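You operate a simulated robot arm through the tools that you are given. There is no shell and no other tool. Be economical: measure what you need, move in short steps, check, and stop when the job is done.

Carry out the task below with a simulated robot arm. There is one attempt and no reset: what you move stays moved.

TASK
Close the left cupboard door. Then fetch the blue softener bottle from the small table and stand it on the top of the low cupboard. Then take the tea carton on the small table and put it away on the lower wall shelf. Then open the linen drawer. The order counts. Set down upright: softener bottle, tea carton.

Only the result counts: the job must be done as asked and must still hold three seconds after the hand-in. Knocking over, shifting, dropping, spilling or breaking anything else fails it.

THE ROBOT
A 7-joint arm with a two-finger parallel gripper on a trunk, on a base that drives. Base frame: it is fixed to the floor where the robot stands at the start and does not move with it; the origin is under the middle of the robot, x ahead of it, y to its left, z up. Readings come in m, degrees, newtons and seconds.
With the tool pointing down near the work surface it reaches from about 0.36 to 0.76 m from the robot's upright axis, wherever it stands. Its first joint turns from -143.0 to 143.0 degrees. Places, roughly: left cupboard door [0.5, 0.2, 0.3]; linen drawer [-2.8, -0.1, 0.7]; lower wall shelf (82x18 cm) [0.98, 0.36, 1]; softener bottle [-0.25, -2, 0.75]; tea carton [-0.25, -1.75, 0.75]; top of the low cupboard [0.9, 0.3, 0.6]. Payload 3 kg.
Tool frame: the origin (TCP) lies between the finger pads and is the grasp point; the fingertips stand 0.03 m ahead of it; z points along the fingers, y is the line along which they close. The gripper opens to 0.094 m. The fingers are 0.028 m wide and 0.01 m thick; the gripper's body (0.05 by 0.096 m) begins 0.055 m behind the TCP.
Orientation is told as [roll, pitch, yaw] about the base's x, y, z axes, in that order, counted from this pose: with the fingers straight down and closing along the base's y, the tool's x points along the base's -x, its y along +y and its z along -z.

THE INTERFACE
- The arm moves only by the tool apply_moves. Its arguments are lists of equal length, an entry for each row: "delta_pos": the shift along the base's x, y, z in units of 250 mm (1.0 is 250 mm), a list of three; "rot": the turn, a rotation vector about the base's x, y, z in units of 120 degrees (1.0 is 120 degrees), a list of three; "grip": the opening in per cent of the stroke, from 0 (shut) to 100 (fully open). In form: {"delta_pos": [[x, y, z], ...], "rot": [[rx, ry, rz], ...], "grip": [grip, ...]}. A call has 1 to 12 rows; each row is the pose to reach, as a shift and turn from the pose commanded when the call began. A call with a number of a shift or a turn outside -1 to 1 is refused whole. A row lasts 0.2 s, in which the tool goes at most 0.05 m and 8.6 degrees; a call with a longer step from one row to the next is refused whole, and so is a gripper value outside its range. A pose out of reach is approached as far as the arm can. The call stops where the force on the tool passes 40 N (or 10 N more than at its start, if that is more) or the arm is blocked; 0.2 s more then pass. Each finger travels about 0.045 m/s and halts on what it meets, pressing with about 21 N; the grip force reading is that of the motor and also rises with nothing between the fingers. The clock runs only during rows and for 0.2 s after the last one: add rows that repeat a pose to give the fingers time. The reply holds the time, the measured pose of the TCP, the force on the tool along the base axes, the opening and the grip force, in the units named above and with some noise, with the torque about the TCP (base axes, N m) and any sound that the robot's microphone picked up.
- Cameras (640 x 400 px; columns grow to the right, rows downward): "scene" is now at [0.0529, 0.1437, 1.5786]; the picture's right is [0.07, -1.00, 0.00], its down [-0.78, -0.06, -0.62] and it looks along [0.62, 0.05, -0.79] (base axes); focal length 248 px, centre (320, 200). "wrist" rides on the gripper at [0.076, 0.014, -0.103] in the tool frame; the picture's right is [-0.18, 0.98, 0.00], its down [-0.75, -0.14, -0.64] and it looks along [-0.63, -0.12, 0.77] (tool axes); focal length 243 px, centre (320, 200). There is no depth. A picture from a camera that has moved, and an enlarged one, comes with that camera's place and axes in the base frame and with its lens. The place of the scene camera against the robot may be out by one fixed shift of up to 0.012 m in any direction.
- snapshot(camera): a new picture of that camera. The clock stands still meanwhile.
- move_column(by): slides the trunk up (or, below 0, down) by that many m; the arm and the scene camera ride with it, the base frame stays. It gives what a move gives, with no picture.
- steer(legs): drives the robot by 1 to 6 legs, each [ahead, left, turn to the left] in m, m and degrees, along the robot's own axes; the way and the turn of a leg run together, so that a leg with both is an arc; at most 1.5 m and 180 degrees a leg. The arm and the cameras ride along, it lands a little off, and it stops where it bumps. It gives what a move gives.
- aim_head(pan, tilt): turns the head with the scene camera to pan (to the left, within 143 degrees either way) and tilt (down, from -29 to 69), counted from straight ahead of the robot. It gives what a move gives.
- zoom(camera, box): a new picture of the part [left, top, right, bottom] of that camera's present view, enlarged. The clock stands still meanwhile.
- job_done(): hands the job in; it is judged then, once.

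Work in short steps. Places have to be worked out from the pictures, the camera data and where the tool is seen: move nearer, look again, correct. Check each grasp and each placing, and mend what went wrong. You have 165 turns and 108 pictures in all, those below and enlarged ones among them. Open the gripper and draw the arm clear of the work before you hand the job in, unless the task says otherwise; then end with one line.

The tools are called after ">>>" as name(argument=value, ...) on one line, values as JSON. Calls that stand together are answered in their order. apply_moves: Moves the arm, as the interface text tells. Its arguments: {"type":"object","properties":{"delta_pos":{"type":"array"},"rot":{"type":"array"},"grip":{"type":"array"}},"required":["delta_pos","rot","grip"]} The other tools are called the same way: move_column (by) slides the trunk up or down; steer (legs) drives the base; aim_head (pan, tilt) turns the head that bears the scene camera; snapshot (camera) takes a picture; zoom (camera, box) takes an enlarged picture of a part of a camera's view; job_done () hands the job in.

At the start:

```text
t: 0.0
tcp_pos: [0.5679, -0.002, 1.2305]
tcp_rot: [0.0, 0.1, 0.1]
wrist_force: [0.4, 0.3, -0.6]
moment: [0.01, 0.0, 0.02]
gripper_width: 0.094
grasp_force: 0.1
trunk travel left (down, up): [-0.025, 0.365]
robot x, y, heading: [0.001, 0.0028, -0.0]
head pan, tilt: [4.2, 51.7]
```

scene: 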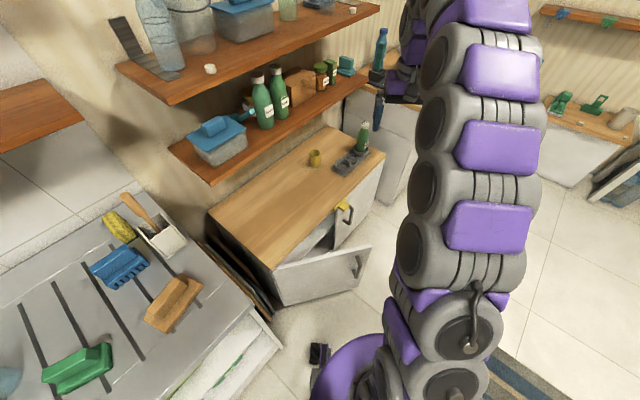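
wrist: 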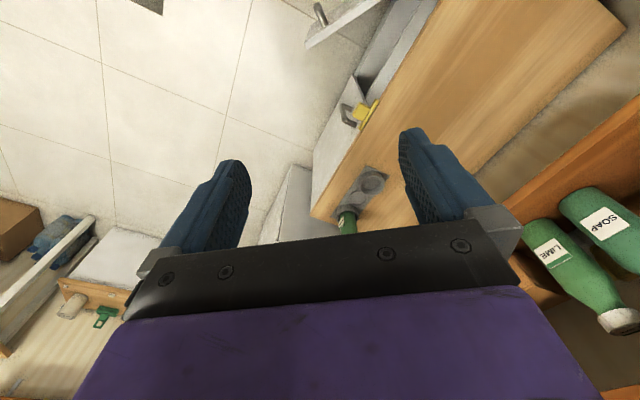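

The left door seems to stand about 35° open, with its free edge near (0.59, -0.05). I take a closer look at it before moving.

>>> zoom(camera="scene", box=[200, 110, 420, 320])

>>> zoom(camera="scene", box=[110, 0, 400, 190])

```text
1.90 times, centred on (310, 215) of scene
camera zoom: at [0.0529, 0.1437, 1.5786], right [0.07, -1.0, 0.0], down [-0.78, -0.06, -0.62], along [0.62, 0.05, -0.79], focal length 472 px, centre (339, 171)
```

zoom: 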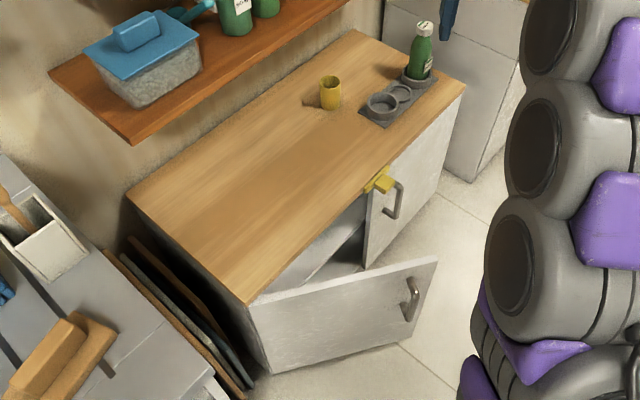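

```text
2.11 times, centred on (255, 95) of scene
camera zoom: at [0.0529, 0.1437, 1.5786], right [0.07, -1.0, 0.0], down [-0.78, -0.06, -0.62], along [0.62, 0.05, -0.79], focal length 521 px, centre (457, 421)
```

zoom: 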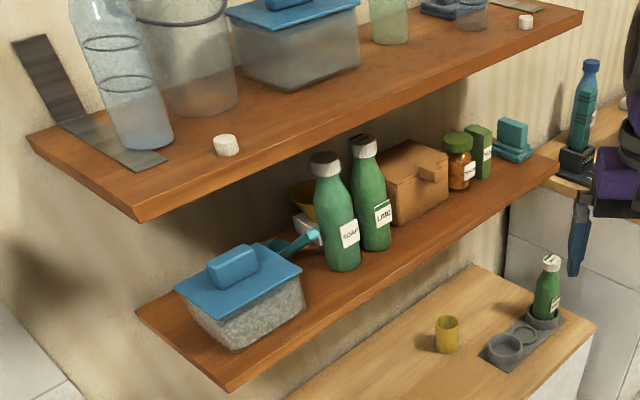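

I zoom on the yellow piece at the right door's edge, as it might block the left door.

>>> zoom(camera="scene", box=[310, 185, 390, 235])

>>> zoom(camera="wrist", box=[300, 0, 440, 140])

```text
8.00 times, centred on (350, 210) of scene
camera zoom: at [0.0529, 0.1437, 1.5786], right [0.07, -1.0, 0.0], down [-0.78, -0.06, -0.62], along [0.62, 0.05, -0.79], focal length 1981 px, centre (80, 120)
```

zoom: 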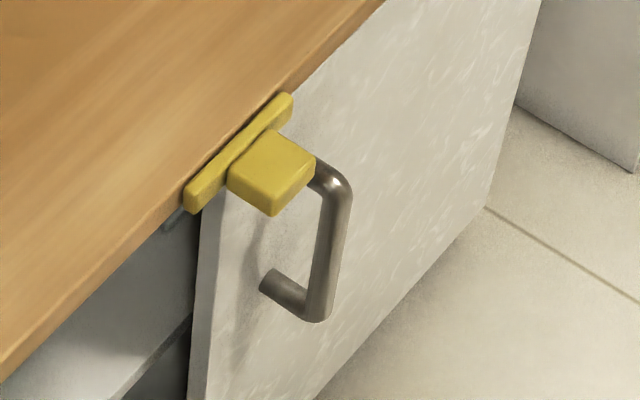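

```text
2.86 times, centred on (370, 70) of wrist
camera zoom: at [0.4938, 0.0119, 1.3327], right [0.18, 0.98, 0.0], down [0.75, -0.14, 0.64], along [0.63, -0.12, -0.77], focal length 693 px, centre (177, 571)
```

zoom: 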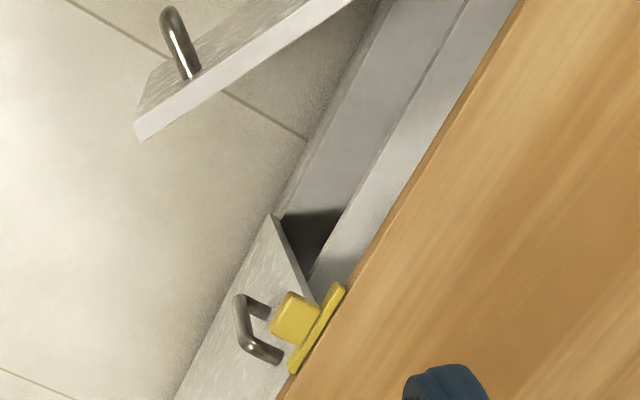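

The yellow slider sits over the right door only, so the left door should swing freely. I back up a little so that I can tilt the gripper and push the door with closed fingertips.

>>> steer(legs=[[-0.12, 0, 0]])

```text
t: 1.2
tcp_pos: [0.4474, -0.0036, 1.2312]
tcp_rot: [-0.1, -0.1, -0.1]
wrist_force: [-0.5, -0.2, 0.3]
moment: [0.0, -0.05, 0.01]
gripper_width: 0.0942
grasp_force: 0.1
trunk travel left (down, up): [-0.025, 0.365]
robot x, y, heading: [-0.1162, 0.0017, -0.3]
head pan, tilt: [4.2, 51.7]
```

Close the fingers, tilt the tool 55° toward the door, and descend.

>>> apply_moves(delta_pos=[[0, 0, -0.14], [0, 0, -0.28], [0, 0, -0.42], [-0.03, 0, -0.56], [-0.06, 0, -0.7], [-0.1, 0, -0.85], [-0.14, 0, -1.0]], rot=[[0.038, -0.055, 0], [0.076, -0.11, 0], [0.114, -0.165, 0], [0.152, -0.22, 0], [0.19, -0.275, 0], [0.228, -0.33, 0], [0.26, -0.375, 0]], grip=[0, 0, 0, 0, 0, 0, 0])

>>> apply_moves(delta_pos=[[0, 0, -0.18], [0, 0, -0.36], [0, 0, -0.54], [0, 0, -0.72], [0, 0, -0.9]], rot=[[0, 0, 0], [0, 0, 0], [0, 0, 0], [0, 0, 0], [0, 0, 0]], grip=[0, 0, 0, 0, 0])

>>> snapshot(camera="wrist")

>>> snapshot(camera="scene")

```text
t: 2.8
tcp_pos: [0.4105, -0.0036, 0.9811]
tcp_rot: [39.3, -42.3, -15.8]
wrist_force: [0.4, 0.0, -0.5]
moment: [-0.03, 0.01, 0.02]
gripper_width: 0.0002
grasp_force: 21.2
trunk travel left (down, up): [-0.025, 0.365]
robot x, y, heading: [-0.1165, -0.0024, -0.2]
head pan, tilt: [4.2, 51.7]
```

```text
t: 4.0
tcp_pos: [0.4124, -0.0028, 0.7547]
tcp_rot: [39.1, -42.1, -15.7]
wrist_force: [0.6, -0.2, 0.0]
moment: [-0.01, 0.01, 0.03]
gripper_width: 0.0
grasp_force: 21.4
trunk travel left (down, up): [-0.025, 0.365]
robot x, y, heading: [-0.1172, 0.0037, -0.2]
head pan, tilt: [4.2, 51.7]
```

```text
101 pictures are left
camera wrist: at [0.2878, -0.0234, 0.7703], right [-0.06, 0.81, 0.58], down [0.13, -0.57, 0.81], along [0.99, 0.13, -0.07], focal length 243 px, centre (320, 200)
```

wrist: 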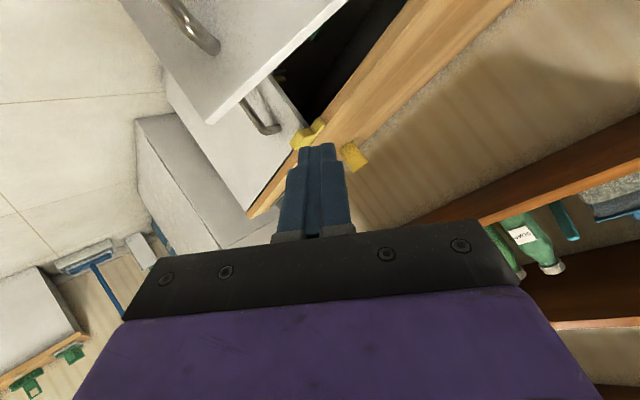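

```text
100 pictures are left
camera scene: at [-0.0649, 0.1418, 1.5787], right [0.07, -1.0, 0.0], down [-0.78, -0.06, -0.62], along [0.62, 0.05, -0.79], focal length 248 px, centre (320, 200)
```

scene: 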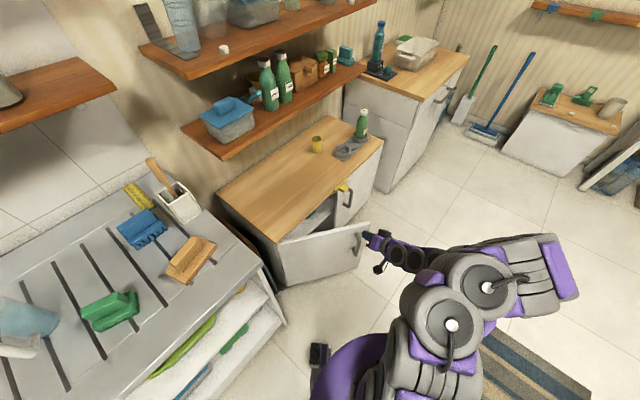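

The arm is clear. I go down to z≈0.50 and shift left so that the contact is on the flat panel, left of the handle.

>>> apply_moves(delta_pos=[[0, 0.05, -0.19], [0, 0.1, -0.38], [0, 0.15, -0.57], [0, 0.2, -0.76], [0, 0.24, -0.94]], rot=[[0, 0, 0], [0, 0, 0], [0, 0, 0], [0, 0, 0], [0, 0, 0]], grip=[0, 0, 0, 0, 0])

>>> snapshot(camera="wrist")

>>> zoom(camera="scene", box=[240, 160, 440, 300])

```text
t: 5.2
tcp_pos: [0.4116, 0.0562, 0.5181]
tcp_rot: [39.1, -42.3, -15.8]
wrist_force: [0.1, -1.2, -0.4]
moment: [-0.02, 0.0, 0.02]
gripper_width: 0.0
grasp_force: 21.4
trunk travel left (down, up): [-0.025, 0.365]
robot x, y, heading: [-0.116, 0.0023, -0.1]
head pan, tilt: [4.2, 51.7]
```

```text
99 pictures are left
camera wrist: at [0.2864, 0.0363, 0.5337], right [-0.06, 0.81, 0.58], down [0.13, -0.57, 0.81], along [0.99, 0.13, -0.07], focal length 243 px, centre (320, 200)
```

wrist: 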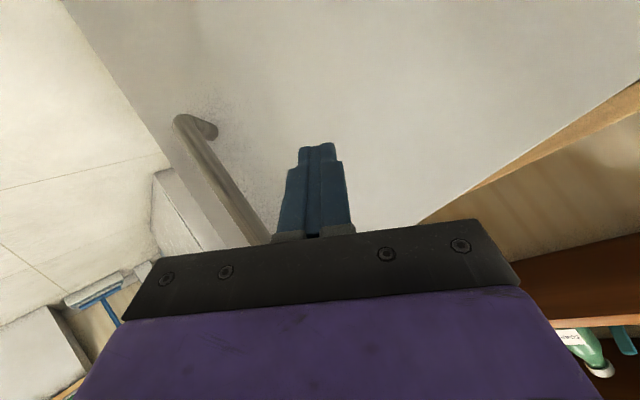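

```text
2.86 times, centred on (340, 230) of scene
camera zoom: at [-0.0647, 0.1434, 1.5786], right [0.07, -1.0, 0.0], down [-0.78, -0.06, -0.62], along [0.62, 0.04, -0.79], focal length 707 px, centre (263, 114)
```

zoom: 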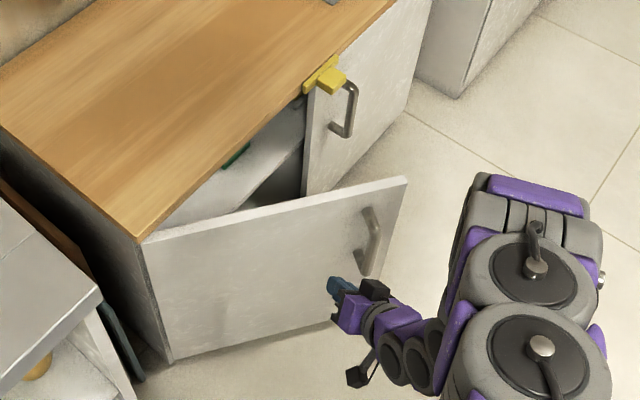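

The fingertips are on the panel side, left of the handle. Now I push along the door's closing arc; it should stop by force at closure.

>>> apply_moves(delta_pos=[[0.16, 0.04, 0], [0.32, 0.09, 0], [0.46, 0.14, 0], [0.58, 0.18, 0], [0.7, 0.235, 0], [0.82, 0.3, 0], [0.92, 0.38, 0]], rot=[[0, 0, 0], [0, 0, 0], [0, 0, 0], [0, 0, 0], [0, 0, 0], [0, 0, 0], [0, 0, 0]], grip=[0, 0, 0, 0, 0, 0, 0])

>>> snapshot(camera="scene")

```text
t: 6.8
tcp_pos: [0.6278, 0.1492, 0.5541]
tcp_rot: [39.0, -42.3, -15.6]
wrist_force: [0.5, -0.2, -0.3]
moment: [0.01, -0.01, -0.01]
gripper_width: 0.0
grasp_force: 20.8
out of reach, approached as far as the arm can: row 6, 7
trunk travel left (down, up): [-0.025, 0.365]
robot x, y, heading: [-0.1204, 0.0006, -0.1]
head pan, tilt: [4.2, 51.7]
```

```text
97 pictures are left
camera scene: at [-0.0645, 0.1448, 1.5785], right [0.07, -1.0, 0.0], down [-0.78, -0.06, -0.62], along [0.62, 0.04, -0.79], focal length 248 px, centre (320, 200)
```

scene: 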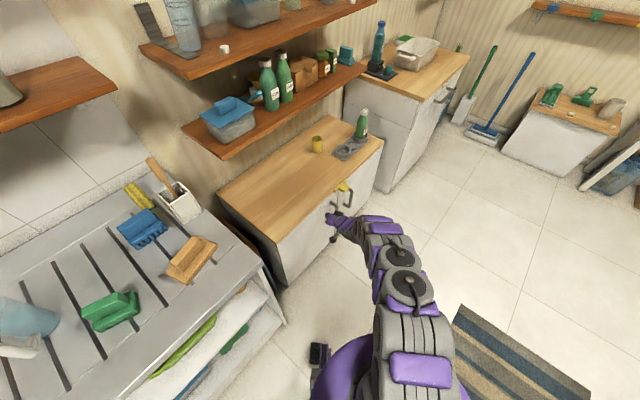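

The door is nearly closed and the arm is at its reach limit; I look closely at what remains.

>>> zoom(camera="scene", box=[260, 160, 400, 280])

>>> snapshot(camera="wrist")

```text
3.33 times, centred on (330, 220) of scene
camera zoom: at [-0.0645, 0.1448, 1.5785], right [0.07, -1.0, 0.0], down [-0.78, -0.06, -0.62], along [0.62, 0.04, -0.79], focal length 825 px, centre (287, 133)
```

zoom: 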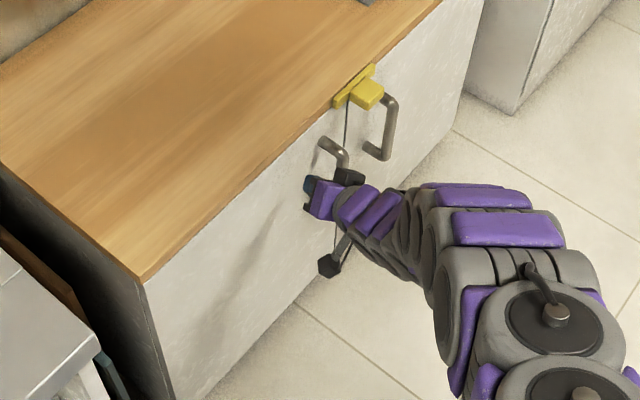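

```text
95 pictures are left
camera wrist: at [0.5031, 0.1302, 0.5697], right [-0.06, 0.81, 0.58], down [0.13, -0.57, 0.81], along [0.99, 0.13, -0.07], focal length 243 px, centre (320, 200)
```

wrist: 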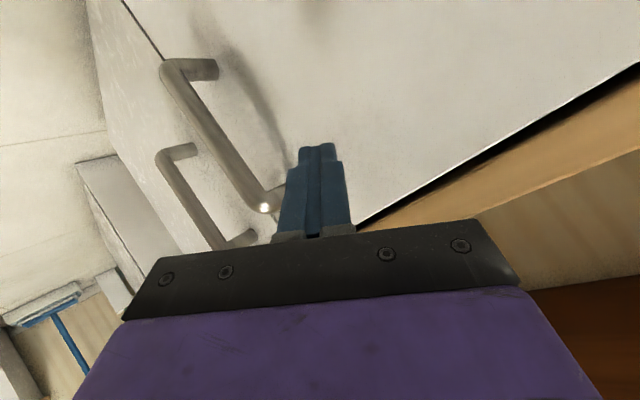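

The door looks about flush. To be sure, I nudge it with a small base move.

>>> steer(legs=[[0.03, 0.03, 0]])

>>> zoom(camera="wrist", box=[60, 0, 420, 225])

```text
t: 7.8
tcp_pos: [0.6536, 0.1714, 0.5531]
tcp_rot: [38.5, -42.2, -15.7]
wrist_force: [-5.8, -14.9, 6.0]
moment: [0.06, -0.17, -0.31]
gripper_width: 0.0
grasp_force: 21.3
trunk travel left (down, up): [-0.025, 0.365]
robot x, y, heading: [-0.0891, 0.0223, -0.2]
head pan, tilt: [4.2, 51.7]
stopped in leg 1: the force on the tool passed its limit at 117 N (the readings are from after the stop); the commanded pose is now the measured one
```

```text
1.78 times, centred on (240, 112) of wrist
camera zoom: at [0.5285, 0.152, 0.5692], right [-0.06, 0.81, 0.58], down [0.13, -0.57, 0.81], along [0.99, 0.12, -0.07], focal length 431 px, centre (462, 356)
```

zoom: 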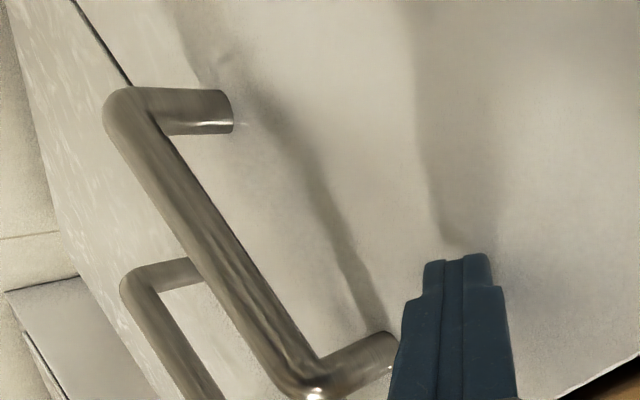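

Firm contact: the door is shut. I back off along the tool axis, away from the handle, and rise.

>>> apply_moves(delta_pos=[[-0.14, -0.1, 0], [-0.28, -0.2, 0], [-0.42, -0.3, 0], [-0.56, -0.4, 0], [-0.6, -0.4, 0.18], [-0.6, -0.4, 0.36], [-0.6, -0.4, 0.54], [-0.6, -0.4, 0.72], [-0.6, -0.4, 0.9]], rot=[[0, 0, 0], [0, 0, 0], [0, 0, 0], [0, 0, 0], [0, 0, 0], [0, 0, 0], [0, 0, 0], [0, 0, 0], [0, 0, 0]], grip=[0, 0, 0, 0, 0, 0, 0, 0, 0])

>>> apply_moves(delta_pos=[[0, -0.05, 0.18], [0, -0.1, 0.36], [0, -0.15, 0.54], [0.02, -0.15, 0.72], [0.05, -0.15, 0.9], [0.1, -0.15, 1.0], [0.15, -0.15, 1.0]], rot=[[-0.038, 0.055, 0], [-0.076, 0.11, 0], [-0.114, 0.165, 0], [-0.152, 0.22, 0], [-0.19, 0.275, 0], [-0.228, 0.33, 0], [-0.26, 0.375, 0]], grip=[0, 0, 0, 50, 50, 50, 50])

>>> snapshot(camera="scene")

```text
t: 9.8
tcp_pos: [0.5026, 0.076, 0.7784]
tcp_rot: [38.5, -42.3, -15.3]
wrist_force: [0.2, 0.6, -0.6]
moment: [0.01, -0.05, -0.01]
gripper_width: 0.0002
grasp_force: 21.3
trunk travel left (down, up): [-0.025, 0.365]
robot x, y, heading: [-0.0901, 0.0257, -0.3]
head pan, tilt: [4.2, 51.7]
```

```text
t: 11.4
tcp_pos: [0.5211, 0.0293, 1.0299]
tcp_rot: [0.7, -3.2, 0.4]
wrist_force: [-0.3, -1.2, 0.4]
moment: [-0.03, 0.02, -0.02]
gripper_width: 0.047
grasp_force: 0.0
out of reach, approached as far as the arm can: row 7
trunk travel left (down, up): [-0.025, 0.365]
robot x, y, heading: [-0.0915, 0.0249, -0.3]
head pan, tilt: [4.2, 51.7]
```

```text
93 pictures are left
camera scene: at [-0.0384, 0.1745, 1.5782], right [0.07, -1.0, 0.0], down [-0.78, -0.06, -0.62], along [0.62, 0.04, -0.79], focal length 248 px, centre (320, 200)
```

scene: 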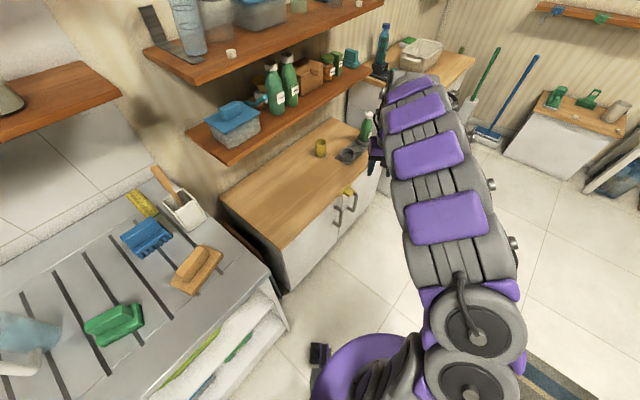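

Door stays closed. Now I look to the right toward the small table.

>>> aim_head(pan=-90, tilt=30)

>>> snapshot(camera="scene")

>>> aim_head(pan=-140, tilt=30)

>>> snapshot(camera="scene")

```text
t: 13.1
tcp_pos: [0.5214, 0.026, 1.0274]
tcp_rot: [0.9, -3.3, 0.5]
wrist_force: [-0.4, 0.2, 0.4]
moment: [0.01, -0.01, 0.02]
gripper_width: 0.047
grasp_force: 0.1
trunk travel left (down, up): [-0.025, 0.365]
robot x, y, heading: [-0.0898, 0.0259, -0.1]
head pan, tilt: [-90.0, 30.0]
```

```text
92 pictures are left
camera scene: at [-0.1126, 0.0732, 1.6106], right [-1.0, 0.0, 0.0], down [0.0, 0.5, -0.87], along [0.0, -0.87, -0.5], focal length 248 px, centre (320, 200)
```

scene: 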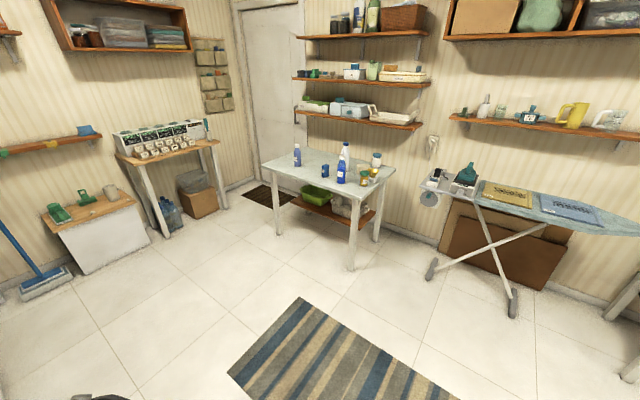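

```text
t: 14.3
tcp_pos: [0.5216, 0.0262, 1.0286]
tcp_rot: [0.8, -3.3, 0.5]
wrist_force: [0.1, 0.3, 0.7]
moment: [0.03, 0.02, 0.0]
gripper_width: 0.047
grasp_force: 0.2
trunk travel left (down, up): [-0.025, 0.365]
robot x, y, heading: [-0.0928, 0.0276, -0.2]
head pan, tilt: [-140.0, 30.0]
```

```text
91 pictures are left
camera scene: at [-0.1819, 0.105, 1.6108], right [-0.64, 0.77, 0.0], down [0.38, 0.32, -0.87], along [-0.67, -0.56, -0.5], focal length 248 px, centre (320, 200)
```

scene: 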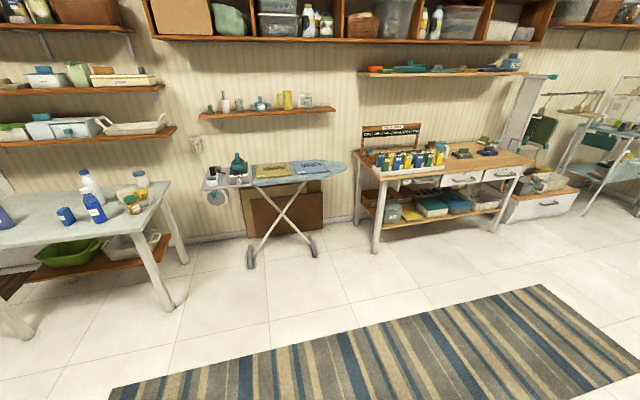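

I return the head to -90 and enlarge the small table.

>>> aim_head(pan=-90, tilt=30)

>>> zoom(camera="scene", box=[250, 120, 410, 220])

```text
t: 15.5
tcp_pos: [0.5212, 0.0268, 1.0281]
tcp_rot: [1.0, -3.2, 0.5]
wrist_force: [-0.6, 0.4, -0.6]
moment: [-0.03, 0.0, 0.02]
gripper_width: 0.047
grasp_force: 0.0
trunk travel left (down, up): [-0.025, 0.365]
robot x, y, heading: [-0.0861, 0.0215, -0.4]
head pan, tilt: [-90.0, 30.0]
```

```text
4.00 times, centred on (330, 170) of scene
camera zoom: at [-0.1127, 0.0727, 1.6107], right [-1.0, 0.0, 0.0], down [0.0, 0.5, -0.87], along [0.0, -0.87, -0.5], focal length 990 px, centre (280, 320)
```

zoom: 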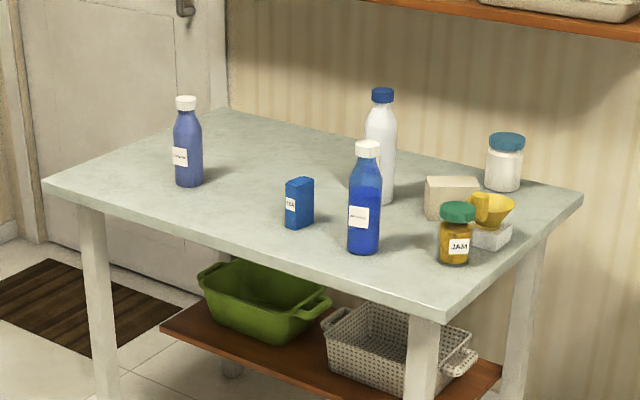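

The table is turned; two blue bottles stand on it and a small blue "TEA" carton is between them. I raise the trunk, turn toward the table and drive to a stop short of it to read the labels.

>>> move_column(by=0.2)

>>> steer(legs=[[-0.1, -0.1, 0], [0, 0, -127.7], [0.6, 0.85, 0]])

>>> aim_head(pan=0, tilt=45)

>>> snapshot(camera="scene")

>>> snapshot(camera="wrist")

```text
t: 17.6
tcp_pos: [0.522, 0.0263, 1.2287]
tcp_rot: [0.9, -3.3, 0.5]
wrist_force: [0.3, -0.1, 0.5]
moment: [0.03, -0.02, 0.03]
gripper_width: 0.0471
grasp_force: 0.0
trunk travel left (down, up): [-0.225, 0.165]
robot x, y, heading: [-0.0906, 0.0259, -0.3]
head pan, tilt: [-90.0, 30.0]
```

```text
t: 29.2
tcp_pos: [-0.2366, -1.5499, 1.2283]
tcp_rot: [1.1, -3.3, -126.4]
wrist_force: [0.2, 0.2, 0.4]
moment: [0.0, 0.02, 0.04]
gripper_width: 0.0471
grasp_force: 0.1
trunk travel left (down, up): [-0.225, 0.165]
robot x, y, heading: [0.1336, -1.0588, -126.8]
head pan, tilt: [-90.0, 30.0]
```

```text
t: 30.8
tcp_pos: [-0.2343, -1.5464, 1.2297]
tcp_rot: [1.0, -3.4, -126.5]
wrist_force: [-0.3, 0.2, 0.0]
moment: [-0.01, -0.04, -0.02]
gripper_width: 0.0469
grasp_force: 0.0
trunk travel left (down, up): [-0.225, 0.165]
robot x, y, heading: [0.129, -1.0599, -127.4]
head pan, tilt: [0.0, 45.0]
```

```text
89 pictures are left
camera scene: at [0.2174, -1.1922, 1.7877], right [-0.8, 0.6, 0.0], down [0.43, 0.57, -0.71], along [-0.43, -0.56, -0.71], focal length 248 px, centre (320, 200)
```

scene: 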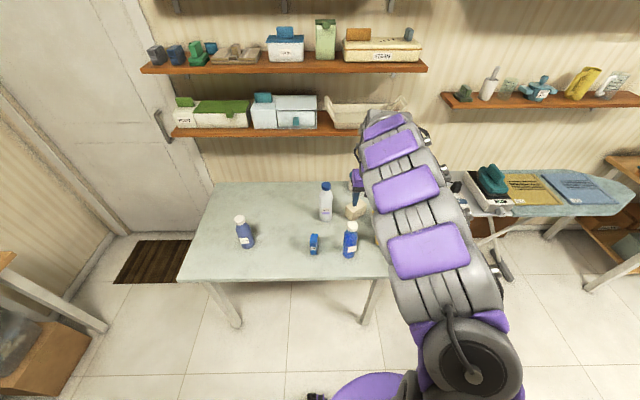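

```text
88 pictures are left
camera wrist: at [-0.1742, -1.4892, 1.3283], right [0.68, -0.73, 0.03], down [-0.55, -0.48, 0.68], along [-0.48, -0.48, -0.73], focal length 243 px, centre (320, 200)
```

wrist: 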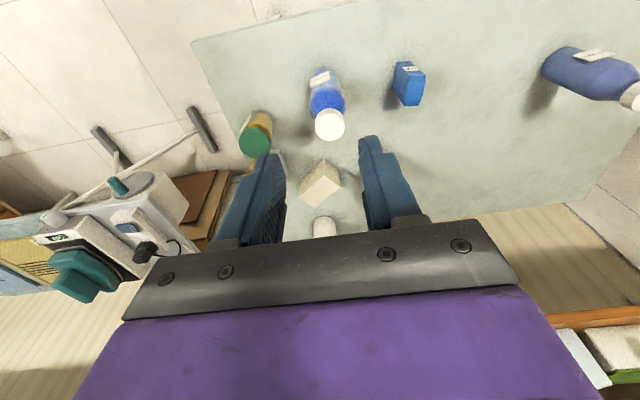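

Zoom on labels.

>>> zoom(camera="scene", box=[225, 205, 265, 255])

>>> zoom(camera="scene", box=[300, 215, 364, 262])

>>> zoom(camera="wrist", box=[220, 40, 440, 180])

```text
8.00 times, centred on (245, 230) of scene
camera zoom: at [0.2174, -1.1922, 1.7877], right [-0.8, 0.6, 0.0], down [0.43, 0.57, -0.71], along [-0.43, -0.56, -0.71], focal length 1981 px, centre (920, -40)
```

zoom: 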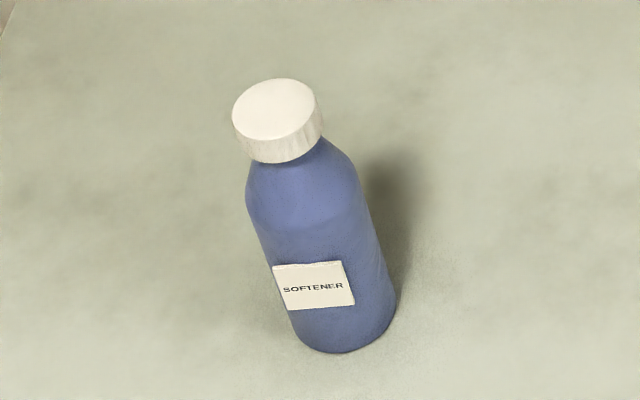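

```text
8.51 times, centred on (332, 238) of scene
camera zoom: at [0.2174, -1.1922, 1.7877], right [-0.8, 0.6, 0.0], down [0.43, 0.57, -0.71], along [-0.43, -0.56, -0.71], focal length 2107 px, centre (218, -128)
```

zoom: 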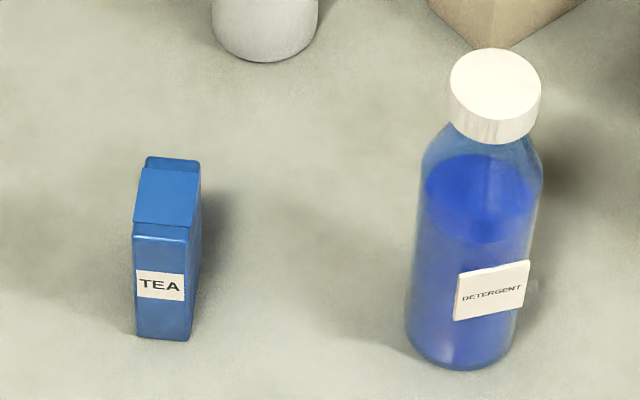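

```text
2.86 times, centred on (330, 110) of wrist
camera zoom: at [-0.1742, -1.4892, 1.3283], right [0.68, -0.73, 0.03], down [-0.55, -0.48, 0.68], along [-0.48, -0.48, -0.73], focal length 693 px, centre (291, 457)
```

zoom: 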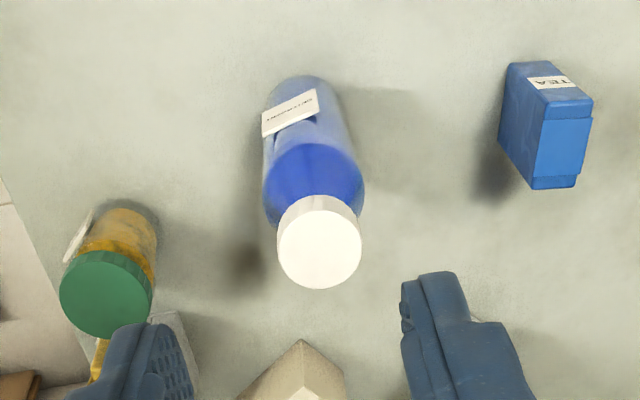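

The left one is SOFTENER (the saturated one is DETERGENT). I judge it at about (0.075, -1.96), top z≈0.96. Drive left so it's roughly ahead at 0.6 m.

>>> steer(legs=[[0.15, 0.42, 0]])

>>> snapshot(camera="scene")

>>> snapshot(camera="wrist")

```text
t: 33.5
tcp_pos: [-0.0023, -1.9126, 1.23]
tcp_rot: [1.5, -3.3, -126.7]
wrist_force: [0.4, -0.3, 0.1]
moment: [0.01, -0.01, -0.01]
gripper_width: 0.0471
grasp_force: 0.1
trunk travel left (down, up): [-0.225, 0.165]
robot x, y, heading: [0.3731, -1.4335, -127.4]
head pan, tilt: [0.0, 45.0]
```

```text
84 pictures are left
camera scene: at [0.4513, -1.5596, 1.7883], right [-0.8, 0.6, 0.0], down [0.43, 0.56, -0.71], along [-0.42, -0.56, -0.71], focal length 248 px, centre (320, 200)
```

scene: 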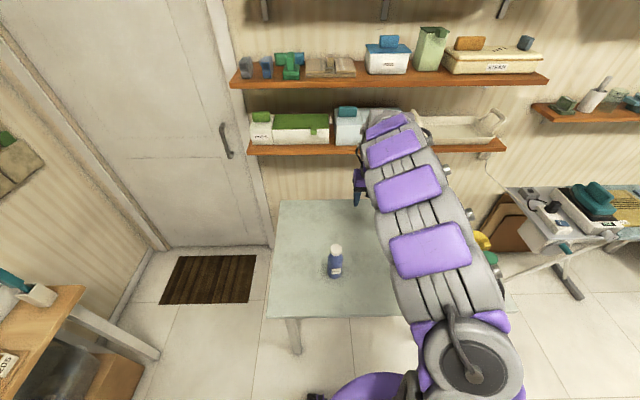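

```text
83 pictures are left
camera wrist: at [0.0574, -1.8542, 1.3281], right [0.68, -0.73, 0.04], down [-0.55, -0.48, 0.68], along [-0.48, -0.48, -0.73], focal length 243 px, centre (320, 200)
```

wrist: 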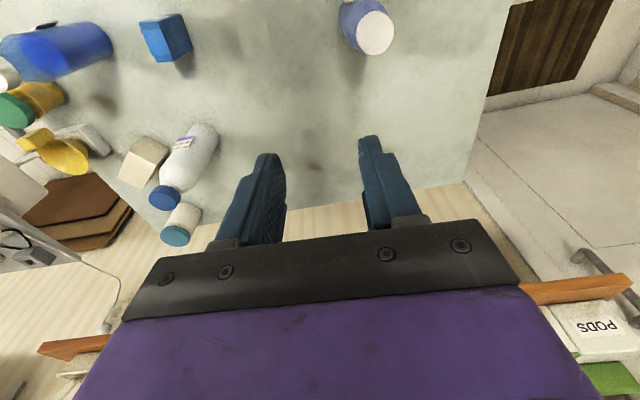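

Triangulating both views gives the softener at about (0.067, -1.975), cap top z≈0.94, body ~7 cm wide. I tilt the tool 60° forward, open, and come to a pre-grasp pose short of and above it.

>>> apply_moves(delta_pos=[[0.08, 0.015, -0.1], [0.16, 0.03, -0.2], [0.24, 0.045, -0.3], [0.31, 0.06, -0.4], [0.39, 0.075, -0.5], [0.47, 0.09, -0.6], [0.548, 0.108, -0.72], [0.548, 0.108, -0.72]], rot=[[-0.055, 0.042, 0], [-0.11, 0.084, 0], [-0.165, 0.126, 0], [-0.22, 0.168, 0], [-0.275, 0.21, 0], [-0.33, 0.252, 0], [-0.38, 0.29, 0], [-0.38, 0.29, 0]], grip=[100, 100, 100, 100, 100, 100, 100, 100])

>>> snapshot(camera="wrist")

>>> snapshot(camera="scene")

```text
t: 35.3
tcp_pos: [0.1599, -1.9546, 1.067]
tcp_rot: [0.4, -61.0, -126.1]
wrist_force: [-0.3, 0.7, 0.0]
moment: [-0.02, -0.01, 0.01]
gripper_width: 0.0941
grasp_force: 0.0
out of reach, approached as far as the arm can: row 4, 5, 6, 7, 8
trunk travel left (down, up): [-0.225, 0.165]
robot x, y, heading: [0.3728, -1.434, -127.2]
head pan, tilt: [0.0, 45.0]
```

```text
82 pictures are left
camera wrist: at [0.2473, -1.8598, 1.0518], right [0.74, -0.65, 0.16], down [0.0, 0.24, 0.97], along [-0.67, -0.72, 0.18], focal length 243 px, centre (320, 200)
```

wrist: 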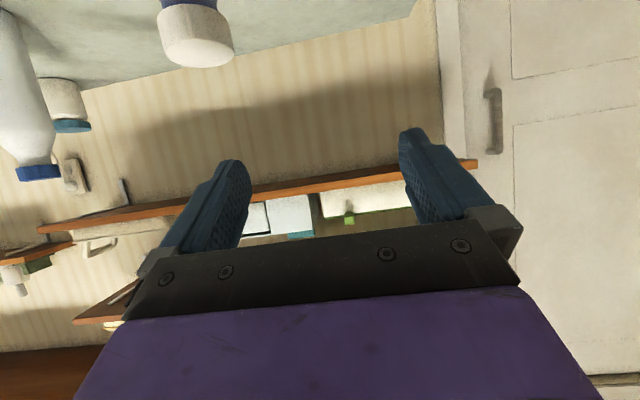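

```text
81 pictures are left
camera scene: at [0.4516, -1.5572, 1.7883], right [-0.8, 0.61, 0.0], down [0.43, 0.56, -0.71], along [-0.43, -0.56, -0.71], focal length 248 px, centre (320, 200)
```

scene: 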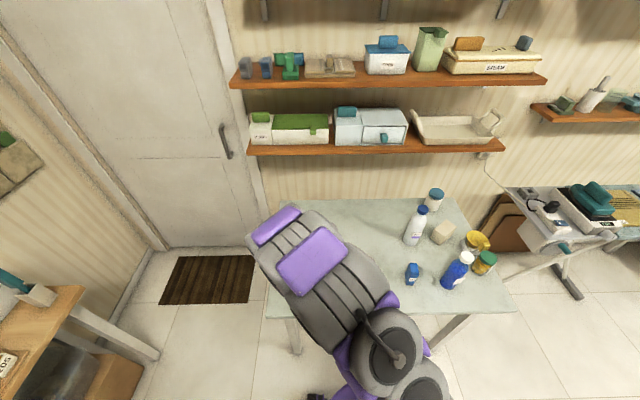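

The arm is too folded here, so I back the base off a bit and centre it on the bottle.

>>> steer(legs=[[-0.1, 0.06, 0]])

>>> snapshot(camera="wrist")

```text
t: 36.5
tcp_pos: [0.2574, -1.9041, 1.0692]
tcp_rot: [1.5, -60.9, -127.2]
wrist_force: [-0.8, 0.2, -0.7]
moment: [-0.01, 0.0, 0.01]
gripper_width: 0.094
grasp_force: 0.1
trunk travel left (down, up): [-0.225, 0.165]
robot x, y, heading: [0.4742, -1.3866, -127.1]
head pan, tilt: [0.0, 45.0]
```

```text
80 pictures are left
camera wrist: at [0.345, -1.8111, 1.0538], right [0.74, -0.65, 0.17], down [-0.01, 0.25, 0.97], along [-0.67, -0.72, 0.18], focal length 243 px, centre (320, 200)
```

wrist: 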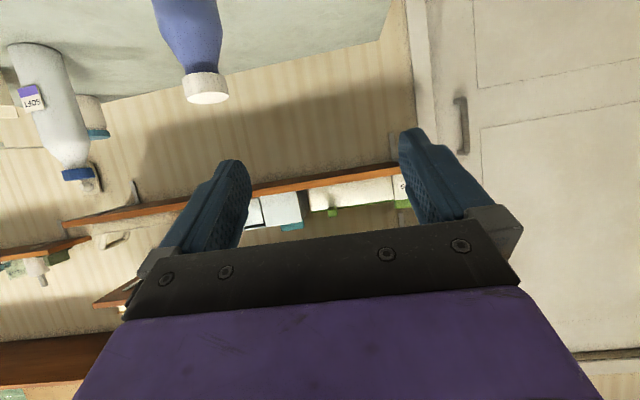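

Bottle consistent at (0.067, -1.968). I move to the pre-grasp 13 cm back along the tool axis.

>>> apply_moves(delta_pos=[[-0.05, 0.06, -0.15], [-0.15, 0.1, -0.3], [-0.28, 0.104, -0.42], [-0.4, 0.104, -0.53], [-0.488, 0.104, -0.616], [-0.488, 0.104, -0.616]], rot=[[0, 0, 0], [0, 0, 0], [0, 0, 0], [0, 0, 0], [0, 0, 0], [0, 0, 0]], grip=[100, 100, 100, 100, 100, 100])

>>> snapshot(camera="wrist")

>>> snapshot(camera="scene")

```text
t: 37.9
tcp_pos: [0.1456, -1.8878, 0.9155]
tcp_rot: [0.0, -60.9, -125.9]
wrist_force: [0.4, -0.1, -0.4]
moment: [0.0, -0.02, -0.03]
gripper_width: 0.0939
grasp_force: 0.1
out of reach, approached as far as the arm can: row 1
trunk travel left (down, up): [-0.225, 0.165]
robot x, y, heading: [0.4787, -1.3885, -126.7]
head pan, tilt: [0.0, 45.0]
```

```text
79 pictures are left
camera wrist: at [0.2328, -1.793, 0.899], right [0.74, -0.65, 0.16], down [0.0, 0.24, 0.97], along [-0.67, -0.72, 0.18], focal length 243 px, centre (320, 200)
```

wrist: 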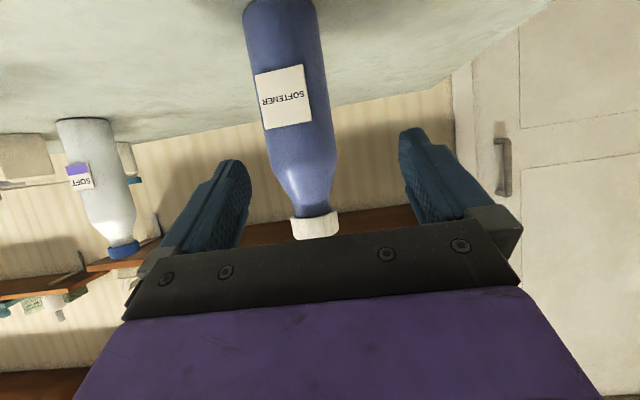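

```text
78 pictures are left
camera scene: at [0.568, -1.5249, 1.7871], right [-0.8, 0.6, 0.01], down [0.43, 0.57, -0.71], along [-0.43, -0.56, -0.71], focal length 248 px, centre (320, 200)
```

scene: 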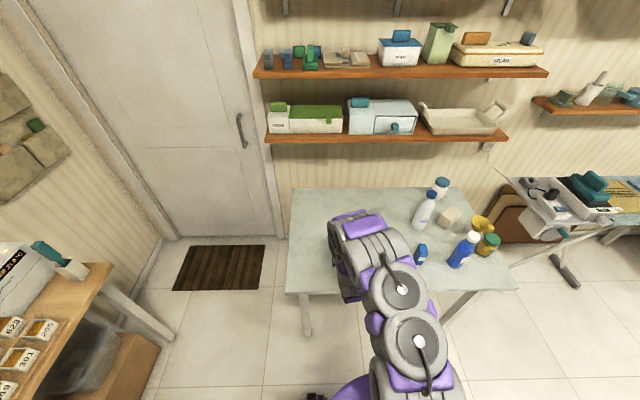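

The SOFTENER label is clearly visible. The bottle sits ~2 cm to the image-left of the finger centre, so I correct laterally and advance halfway.

>>> apply_moves(delta_pos=[[-0.074, 0.054, 0], [-0.14, -0.04, -0.07], [-0.214, -0.14, -0.14], [-0.214, -0.14, -0.14]], rot=[[0, 0, 0], [0, 0, 0], [0, 0, 0], [0, 0, 0]], grip=[100, 100, 100, 100])

>>> snapshot(camera="wrist")

```text
t: 38.9
tcp_pos: [0.0872, -1.9199, 0.8794]
tcp_rot: [0.3, -60.9, -126.3]
wrist_force: [0.1, 0.3, -0.3]
moment: [0.0, -0.01, 0.01]
gripper_width: 0.0942
grasp_force: 0.1
trunk travel left (down, up): [-0.225, 0.165]
robot x, y, heading: [0.4742, -1.3881, -127.1]
head pan, tilt: [0.0, 45.0]
```

```text
77 pictures are left
camera wrist: at [0.1752, -1.8262, 0.8629], right [0.74, -0.65, 0.16], down [0.0, 0.24, 0.97], along [-0.67, -0.72, 0.18], focal length 243 px, centre (320, 200)
```

wrist: 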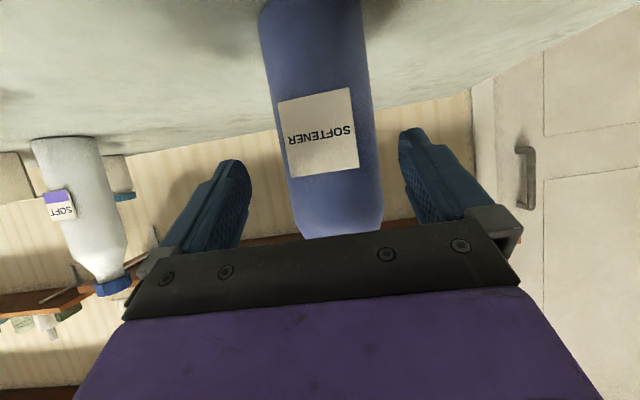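

The bottle is centred between the fingers. I advance another 3.5 cm, lower slightly, and close.

>>> apply_moves(delta_pos=[[-0.04, -0.056, -0.05], [-0.082, -0.113, -0.1], [-0.082, -0.113, -0.1], [-0.082, -0.113, -0.1], [-0.082, -0.113, -0.1], [-0.082, -0.113, -0.1], [-0.082, -0.113, -0.1], [-0.082, -0.113, -0.1]], rot=[[0, 0, 0], [0, 0, 0], [0, 0, 0], [0, 0, 0], [0, 0, 0], [0, 0, 0], [0, 0, 0], [0, 0, 0]], grip=[100, 100, 100, 20, 20, 20, 20, 20])

>>> snapshot(camera="wrist")

```text
t: 40.7
tcp_pos: [0.0698, -1.9486, 0.8546]
tcp_rot: [0.1, -60.8, -126.2]
wrist_force: [0.4, -0.8, 0.3]
moment: [0.03, 0.05, 0.0]
gripper_width: 0.0657
grasp_force: 21.0
trunk travel left (down, up): [-0.225, 0.165]
robot x, y, heading: [0.4768, -1.3859, -127.3]
head pan, tilt: [0.0, 45.0]
```

```text
76 pictures are left
camera wrist: at [0.1579, -1.8546, 0.8384], right [0.74, -0.65, 0.16], down [0.0, 0.24, 0.97], along [-0.67, -0.72, 0.18], focal length 243 px, centre (320, 200)
```

wrist: 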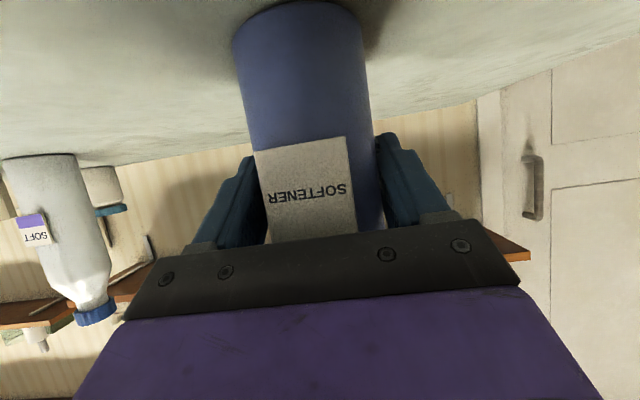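

Gripped at 6.6 cm. I lift it straight up.

>>> apply_moves(delta_pos=[[0, 0, 0.12], [0, 0, 0.3], [0, 0, 0.48], [0, 0, 0.66]], rot=[[0, 0, 0], [0, 0, 0], [0, 0, 0], [0, 0, 0]], grip=[20, 20, 20, 20])

>>> snapshot(camera="wrist")

```text
t: 41.7
tcp_pos: [0.0696, -1.9495, 1.019]
tcp_rot: [0.2, -60.8, -126.2]
wrist_force: [0.5, 0.0, -4.8]
moment: [0.0, 0.01, 0.01]
gripper_width: 0.0657
grasp_force: 21.0
trunk travel left (down, up): [-0.225, 0.165]
robot x, y, heading: [0.4792, -1.3862, -127.2]
head pan, tilt: [0.0, 45.0]
```

```text
75 pictures are left
camera wrist: at [0.1581, -1.8549, 1.0024], right [0.74, -0.65, 0.16], down [0.0, 0.24, 0.97], along [-0.67, -0.72, 0.18], focal length 243 px, centre (320, 200)
```

wrist: 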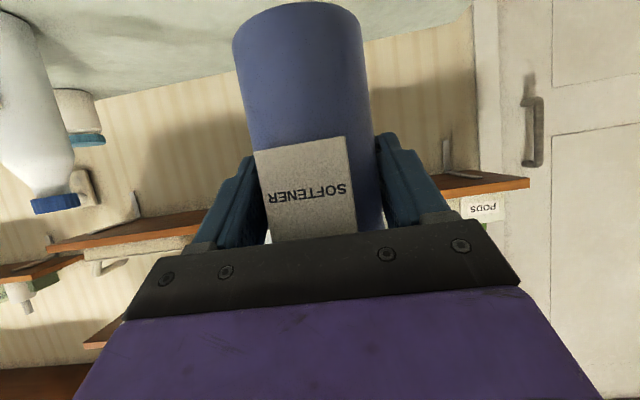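

Held securely (~0.5 kg). I back away from the table, turn to face the low cupboard, and look.

>>> steer(legs=[[-0.25, 0, 0], [-0.09, -0.35, 0], [0, 0, 91], [0, 0, 91]])

>>> snapshot(camera="scene")

```text
t: 53.2
tcp_pos: [0.806, -0.3301, 1.0184]
tcp_rot: [0.2, -60.8, 54.8]
wrist_force: [-0.2, -1.2, -4.4]
moment: [-0.05, 0.06, -0.01]
gripper_width: 0.0654
grasp_force: 20.8
trunk travel left (down, up): [-0.225, 0.165]
robot x, y, heading: [0.407, -0.8983, 53.7]
head pan, tilt: [0.0, 45.0]
```

```text
74 pictures are left
camera scene: at [0.3312, -0.7717, 1.7877], right [0.81, -0.59, 0.0], down [-0.42, -0.57, -0.7], along [0.42, 0.57, -0.71], focal length 248 px, centre (320, 200)
```

scene: 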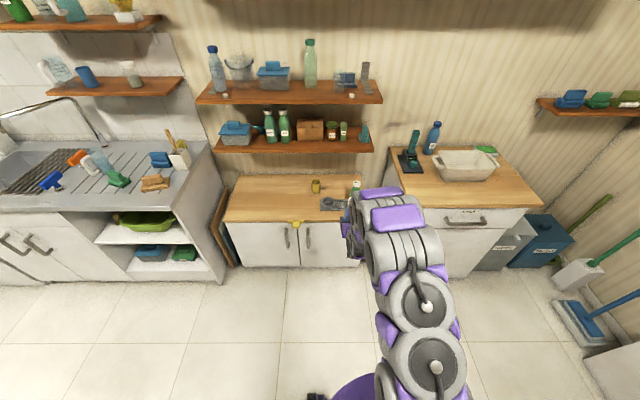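

The cupboard is square ahead. I lower the trunk by 0.2 (bottle bottom ≈0.70, still above the 0.6 top) and drive to just short of the cupboard, lined up with the free left half.

>>> move_column(by=-0.2)

>>> steer(legs=[[0, 0.44, 0], [0.3, 0, 0]])

>>> snapshot(camera="scene")

>>> snapshot(camera="wrist")

```text
t: 55.4
tcp_pos: [0.8047, -0.3316, 0.8201]
tcp_rot: [0.1, -60.8, 54.9]
wrist_force: [0.1, -0.8, -4.9]
moment: [-0.04, 0.0, 0.02]
gripper_width: 0.0652
grasp_force: 21.2
trunk travel left (down, up): [-0.025, 0.365]
robot x, y, heading: [0.4083, -0.9007, 53.9]
head pan, tilt: [0.0, 45.0]
```

```text
t: 59.6
tcp_pos: [0.6367, 0.1627, 0.8189]
tcp_rot: [0.4, -60.8, 54.3]
wrist_force: [-0.6, -0.1, -4.0]
moment: [0.01, 0.02, 0.03]
gripper_width: 0.0654
grasp_force: 21.2
trunk travel left (down, up): [-0.025, 0.365]
robot x, y, heading: [0.2359, -0.4021, 53.6]
head pan, tilt: [0.0, 45.0]
```

```text
73 pictures are left
camera scene: at [0.1649, -0.2773, 1.5882], right [0.8, -0.59, 0.0], down [-0.42, -0.57, -0.7], along [0.42, 0.57, -0.71], focal length 248 px, centre (320, 200)
```

scene: 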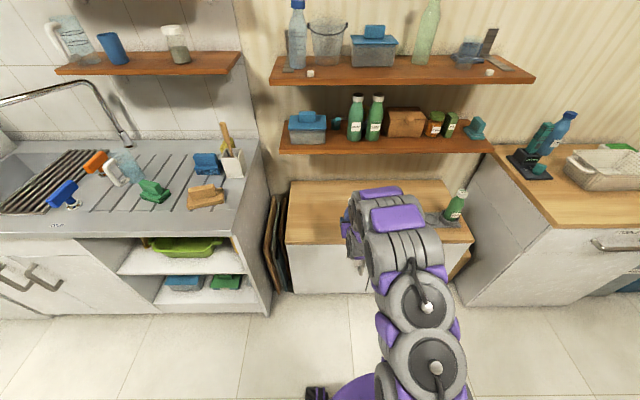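

```text
72 pictures are left
camera wrist: at [0.554, 0.068, 0.8025], right [-0.75, 0.64, 0.16], down [0.01, -0.24, 0.97], along [0.66, 0.73, 0.18], focal length 243 px, centre (320, 200)
```

wrist: 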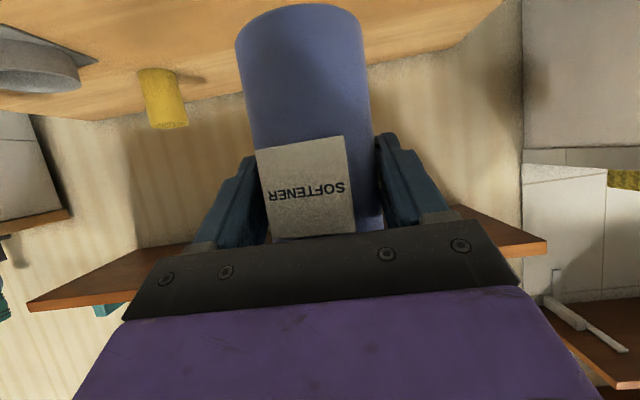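

Bottle is still above and just ahead of the front edge (edge fixed at (0.443,0.381)→(1.18,-0.14)). I drive 0.195 m ahead so the bottle is 13 cm inside the top.

>>> steer(legs=[[0.195, 0, 0]])

>>> snapshot(camera="wrist")

>>> snapshot(camera="scene")

```text
t: 61.2
tcp_pos: [0.7512, 0.319, 0.8197]
tcp_rot: [0.2, -61.0, 54.4]
wrist_force: [-0.5, 0.2, -4.8]
moment: [-0.04, 0.04, -0.01]
gripper_width: 0.0654
grasp_force: 20.9
trunk travel left (down, up): [-0.025, 0.365]
robot x, y, heading: [0.3551, -0.2434, 53.5]
head pan, tilt: [0.0, 45.0]
```

```text
71 pictures are left
camera wrist: at [0.6681, 0.224, 0.8034], right [-0.75, 0.64, 0.16], down [0.0, -0.24, 0.97], along [0.66, 0.73, 0.18], focal length 243 px, centre (320, 200)
```

wrist: 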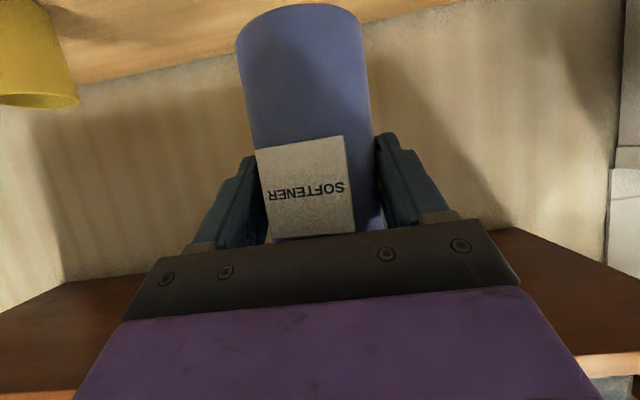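

```text
70 pictures are left
camera scene: at [0.2779, -0.118, 1.5878], right [0.8, -0.6, 0.0], down [-0.42, -0.57, -0.7], along [0.42, 0.57, -0.71], focal length 248 px, centre (320, 200)
```

scene: 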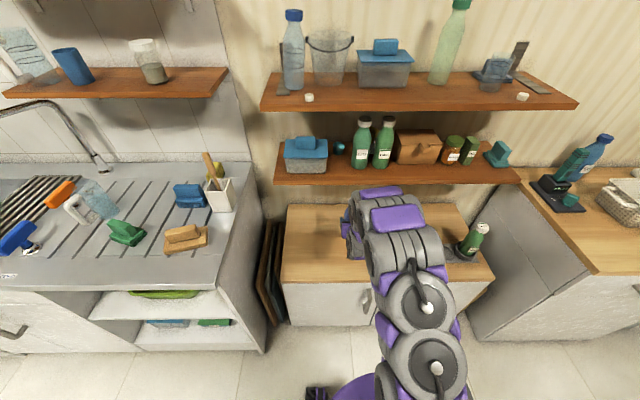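

Clear of the shelf. I lower 9 cm, then check.

>>> apply_moves(delta_pos=[[0, 0, -0.12], [0, 0, -0.24], [0, 0, -0.36]], rot=[[0, 0, 0], [0, 0, 0], [0, 0, 0]], grip=[20, 20, 20])

>>> snapshot(camera="wrist")

```text
t: 62.0
tcp_pos: [0.7493, 0.3165, 0.7334]
tcp_rot: [0.1, -61.2, 54.4]
wrist_force: [-1.2, 0.2, -4.1]
moment: [-0.01, 0.02, -0.03]
gripper_width: 0.0655
grasp_force: 20.9
trunk travel left (down, up): [-0.025, 0.365]
robot x, y, heading: [0.3522, -0.2446, 53.4]
head pan, tilt: [0.0, 45.0]
```

```text
69 pictures are left
camera wrist: at [0.6661, 0.222, 0.7162], right [-0.75, 0.64, 0.16], down [0.0, -0.25, 0.97], along [0.66, 0.73, 0.18], focal length 243 px, centre (320, 200)
```

wrist: 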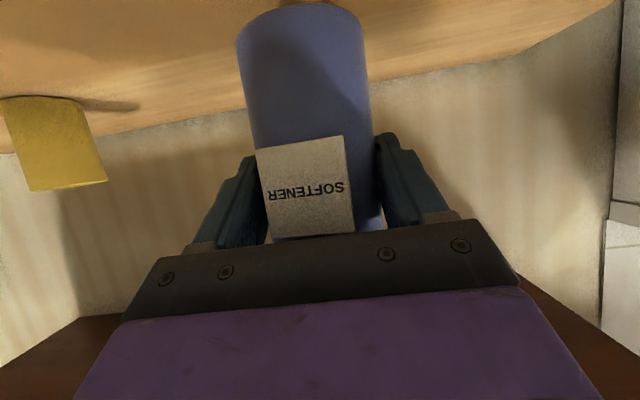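

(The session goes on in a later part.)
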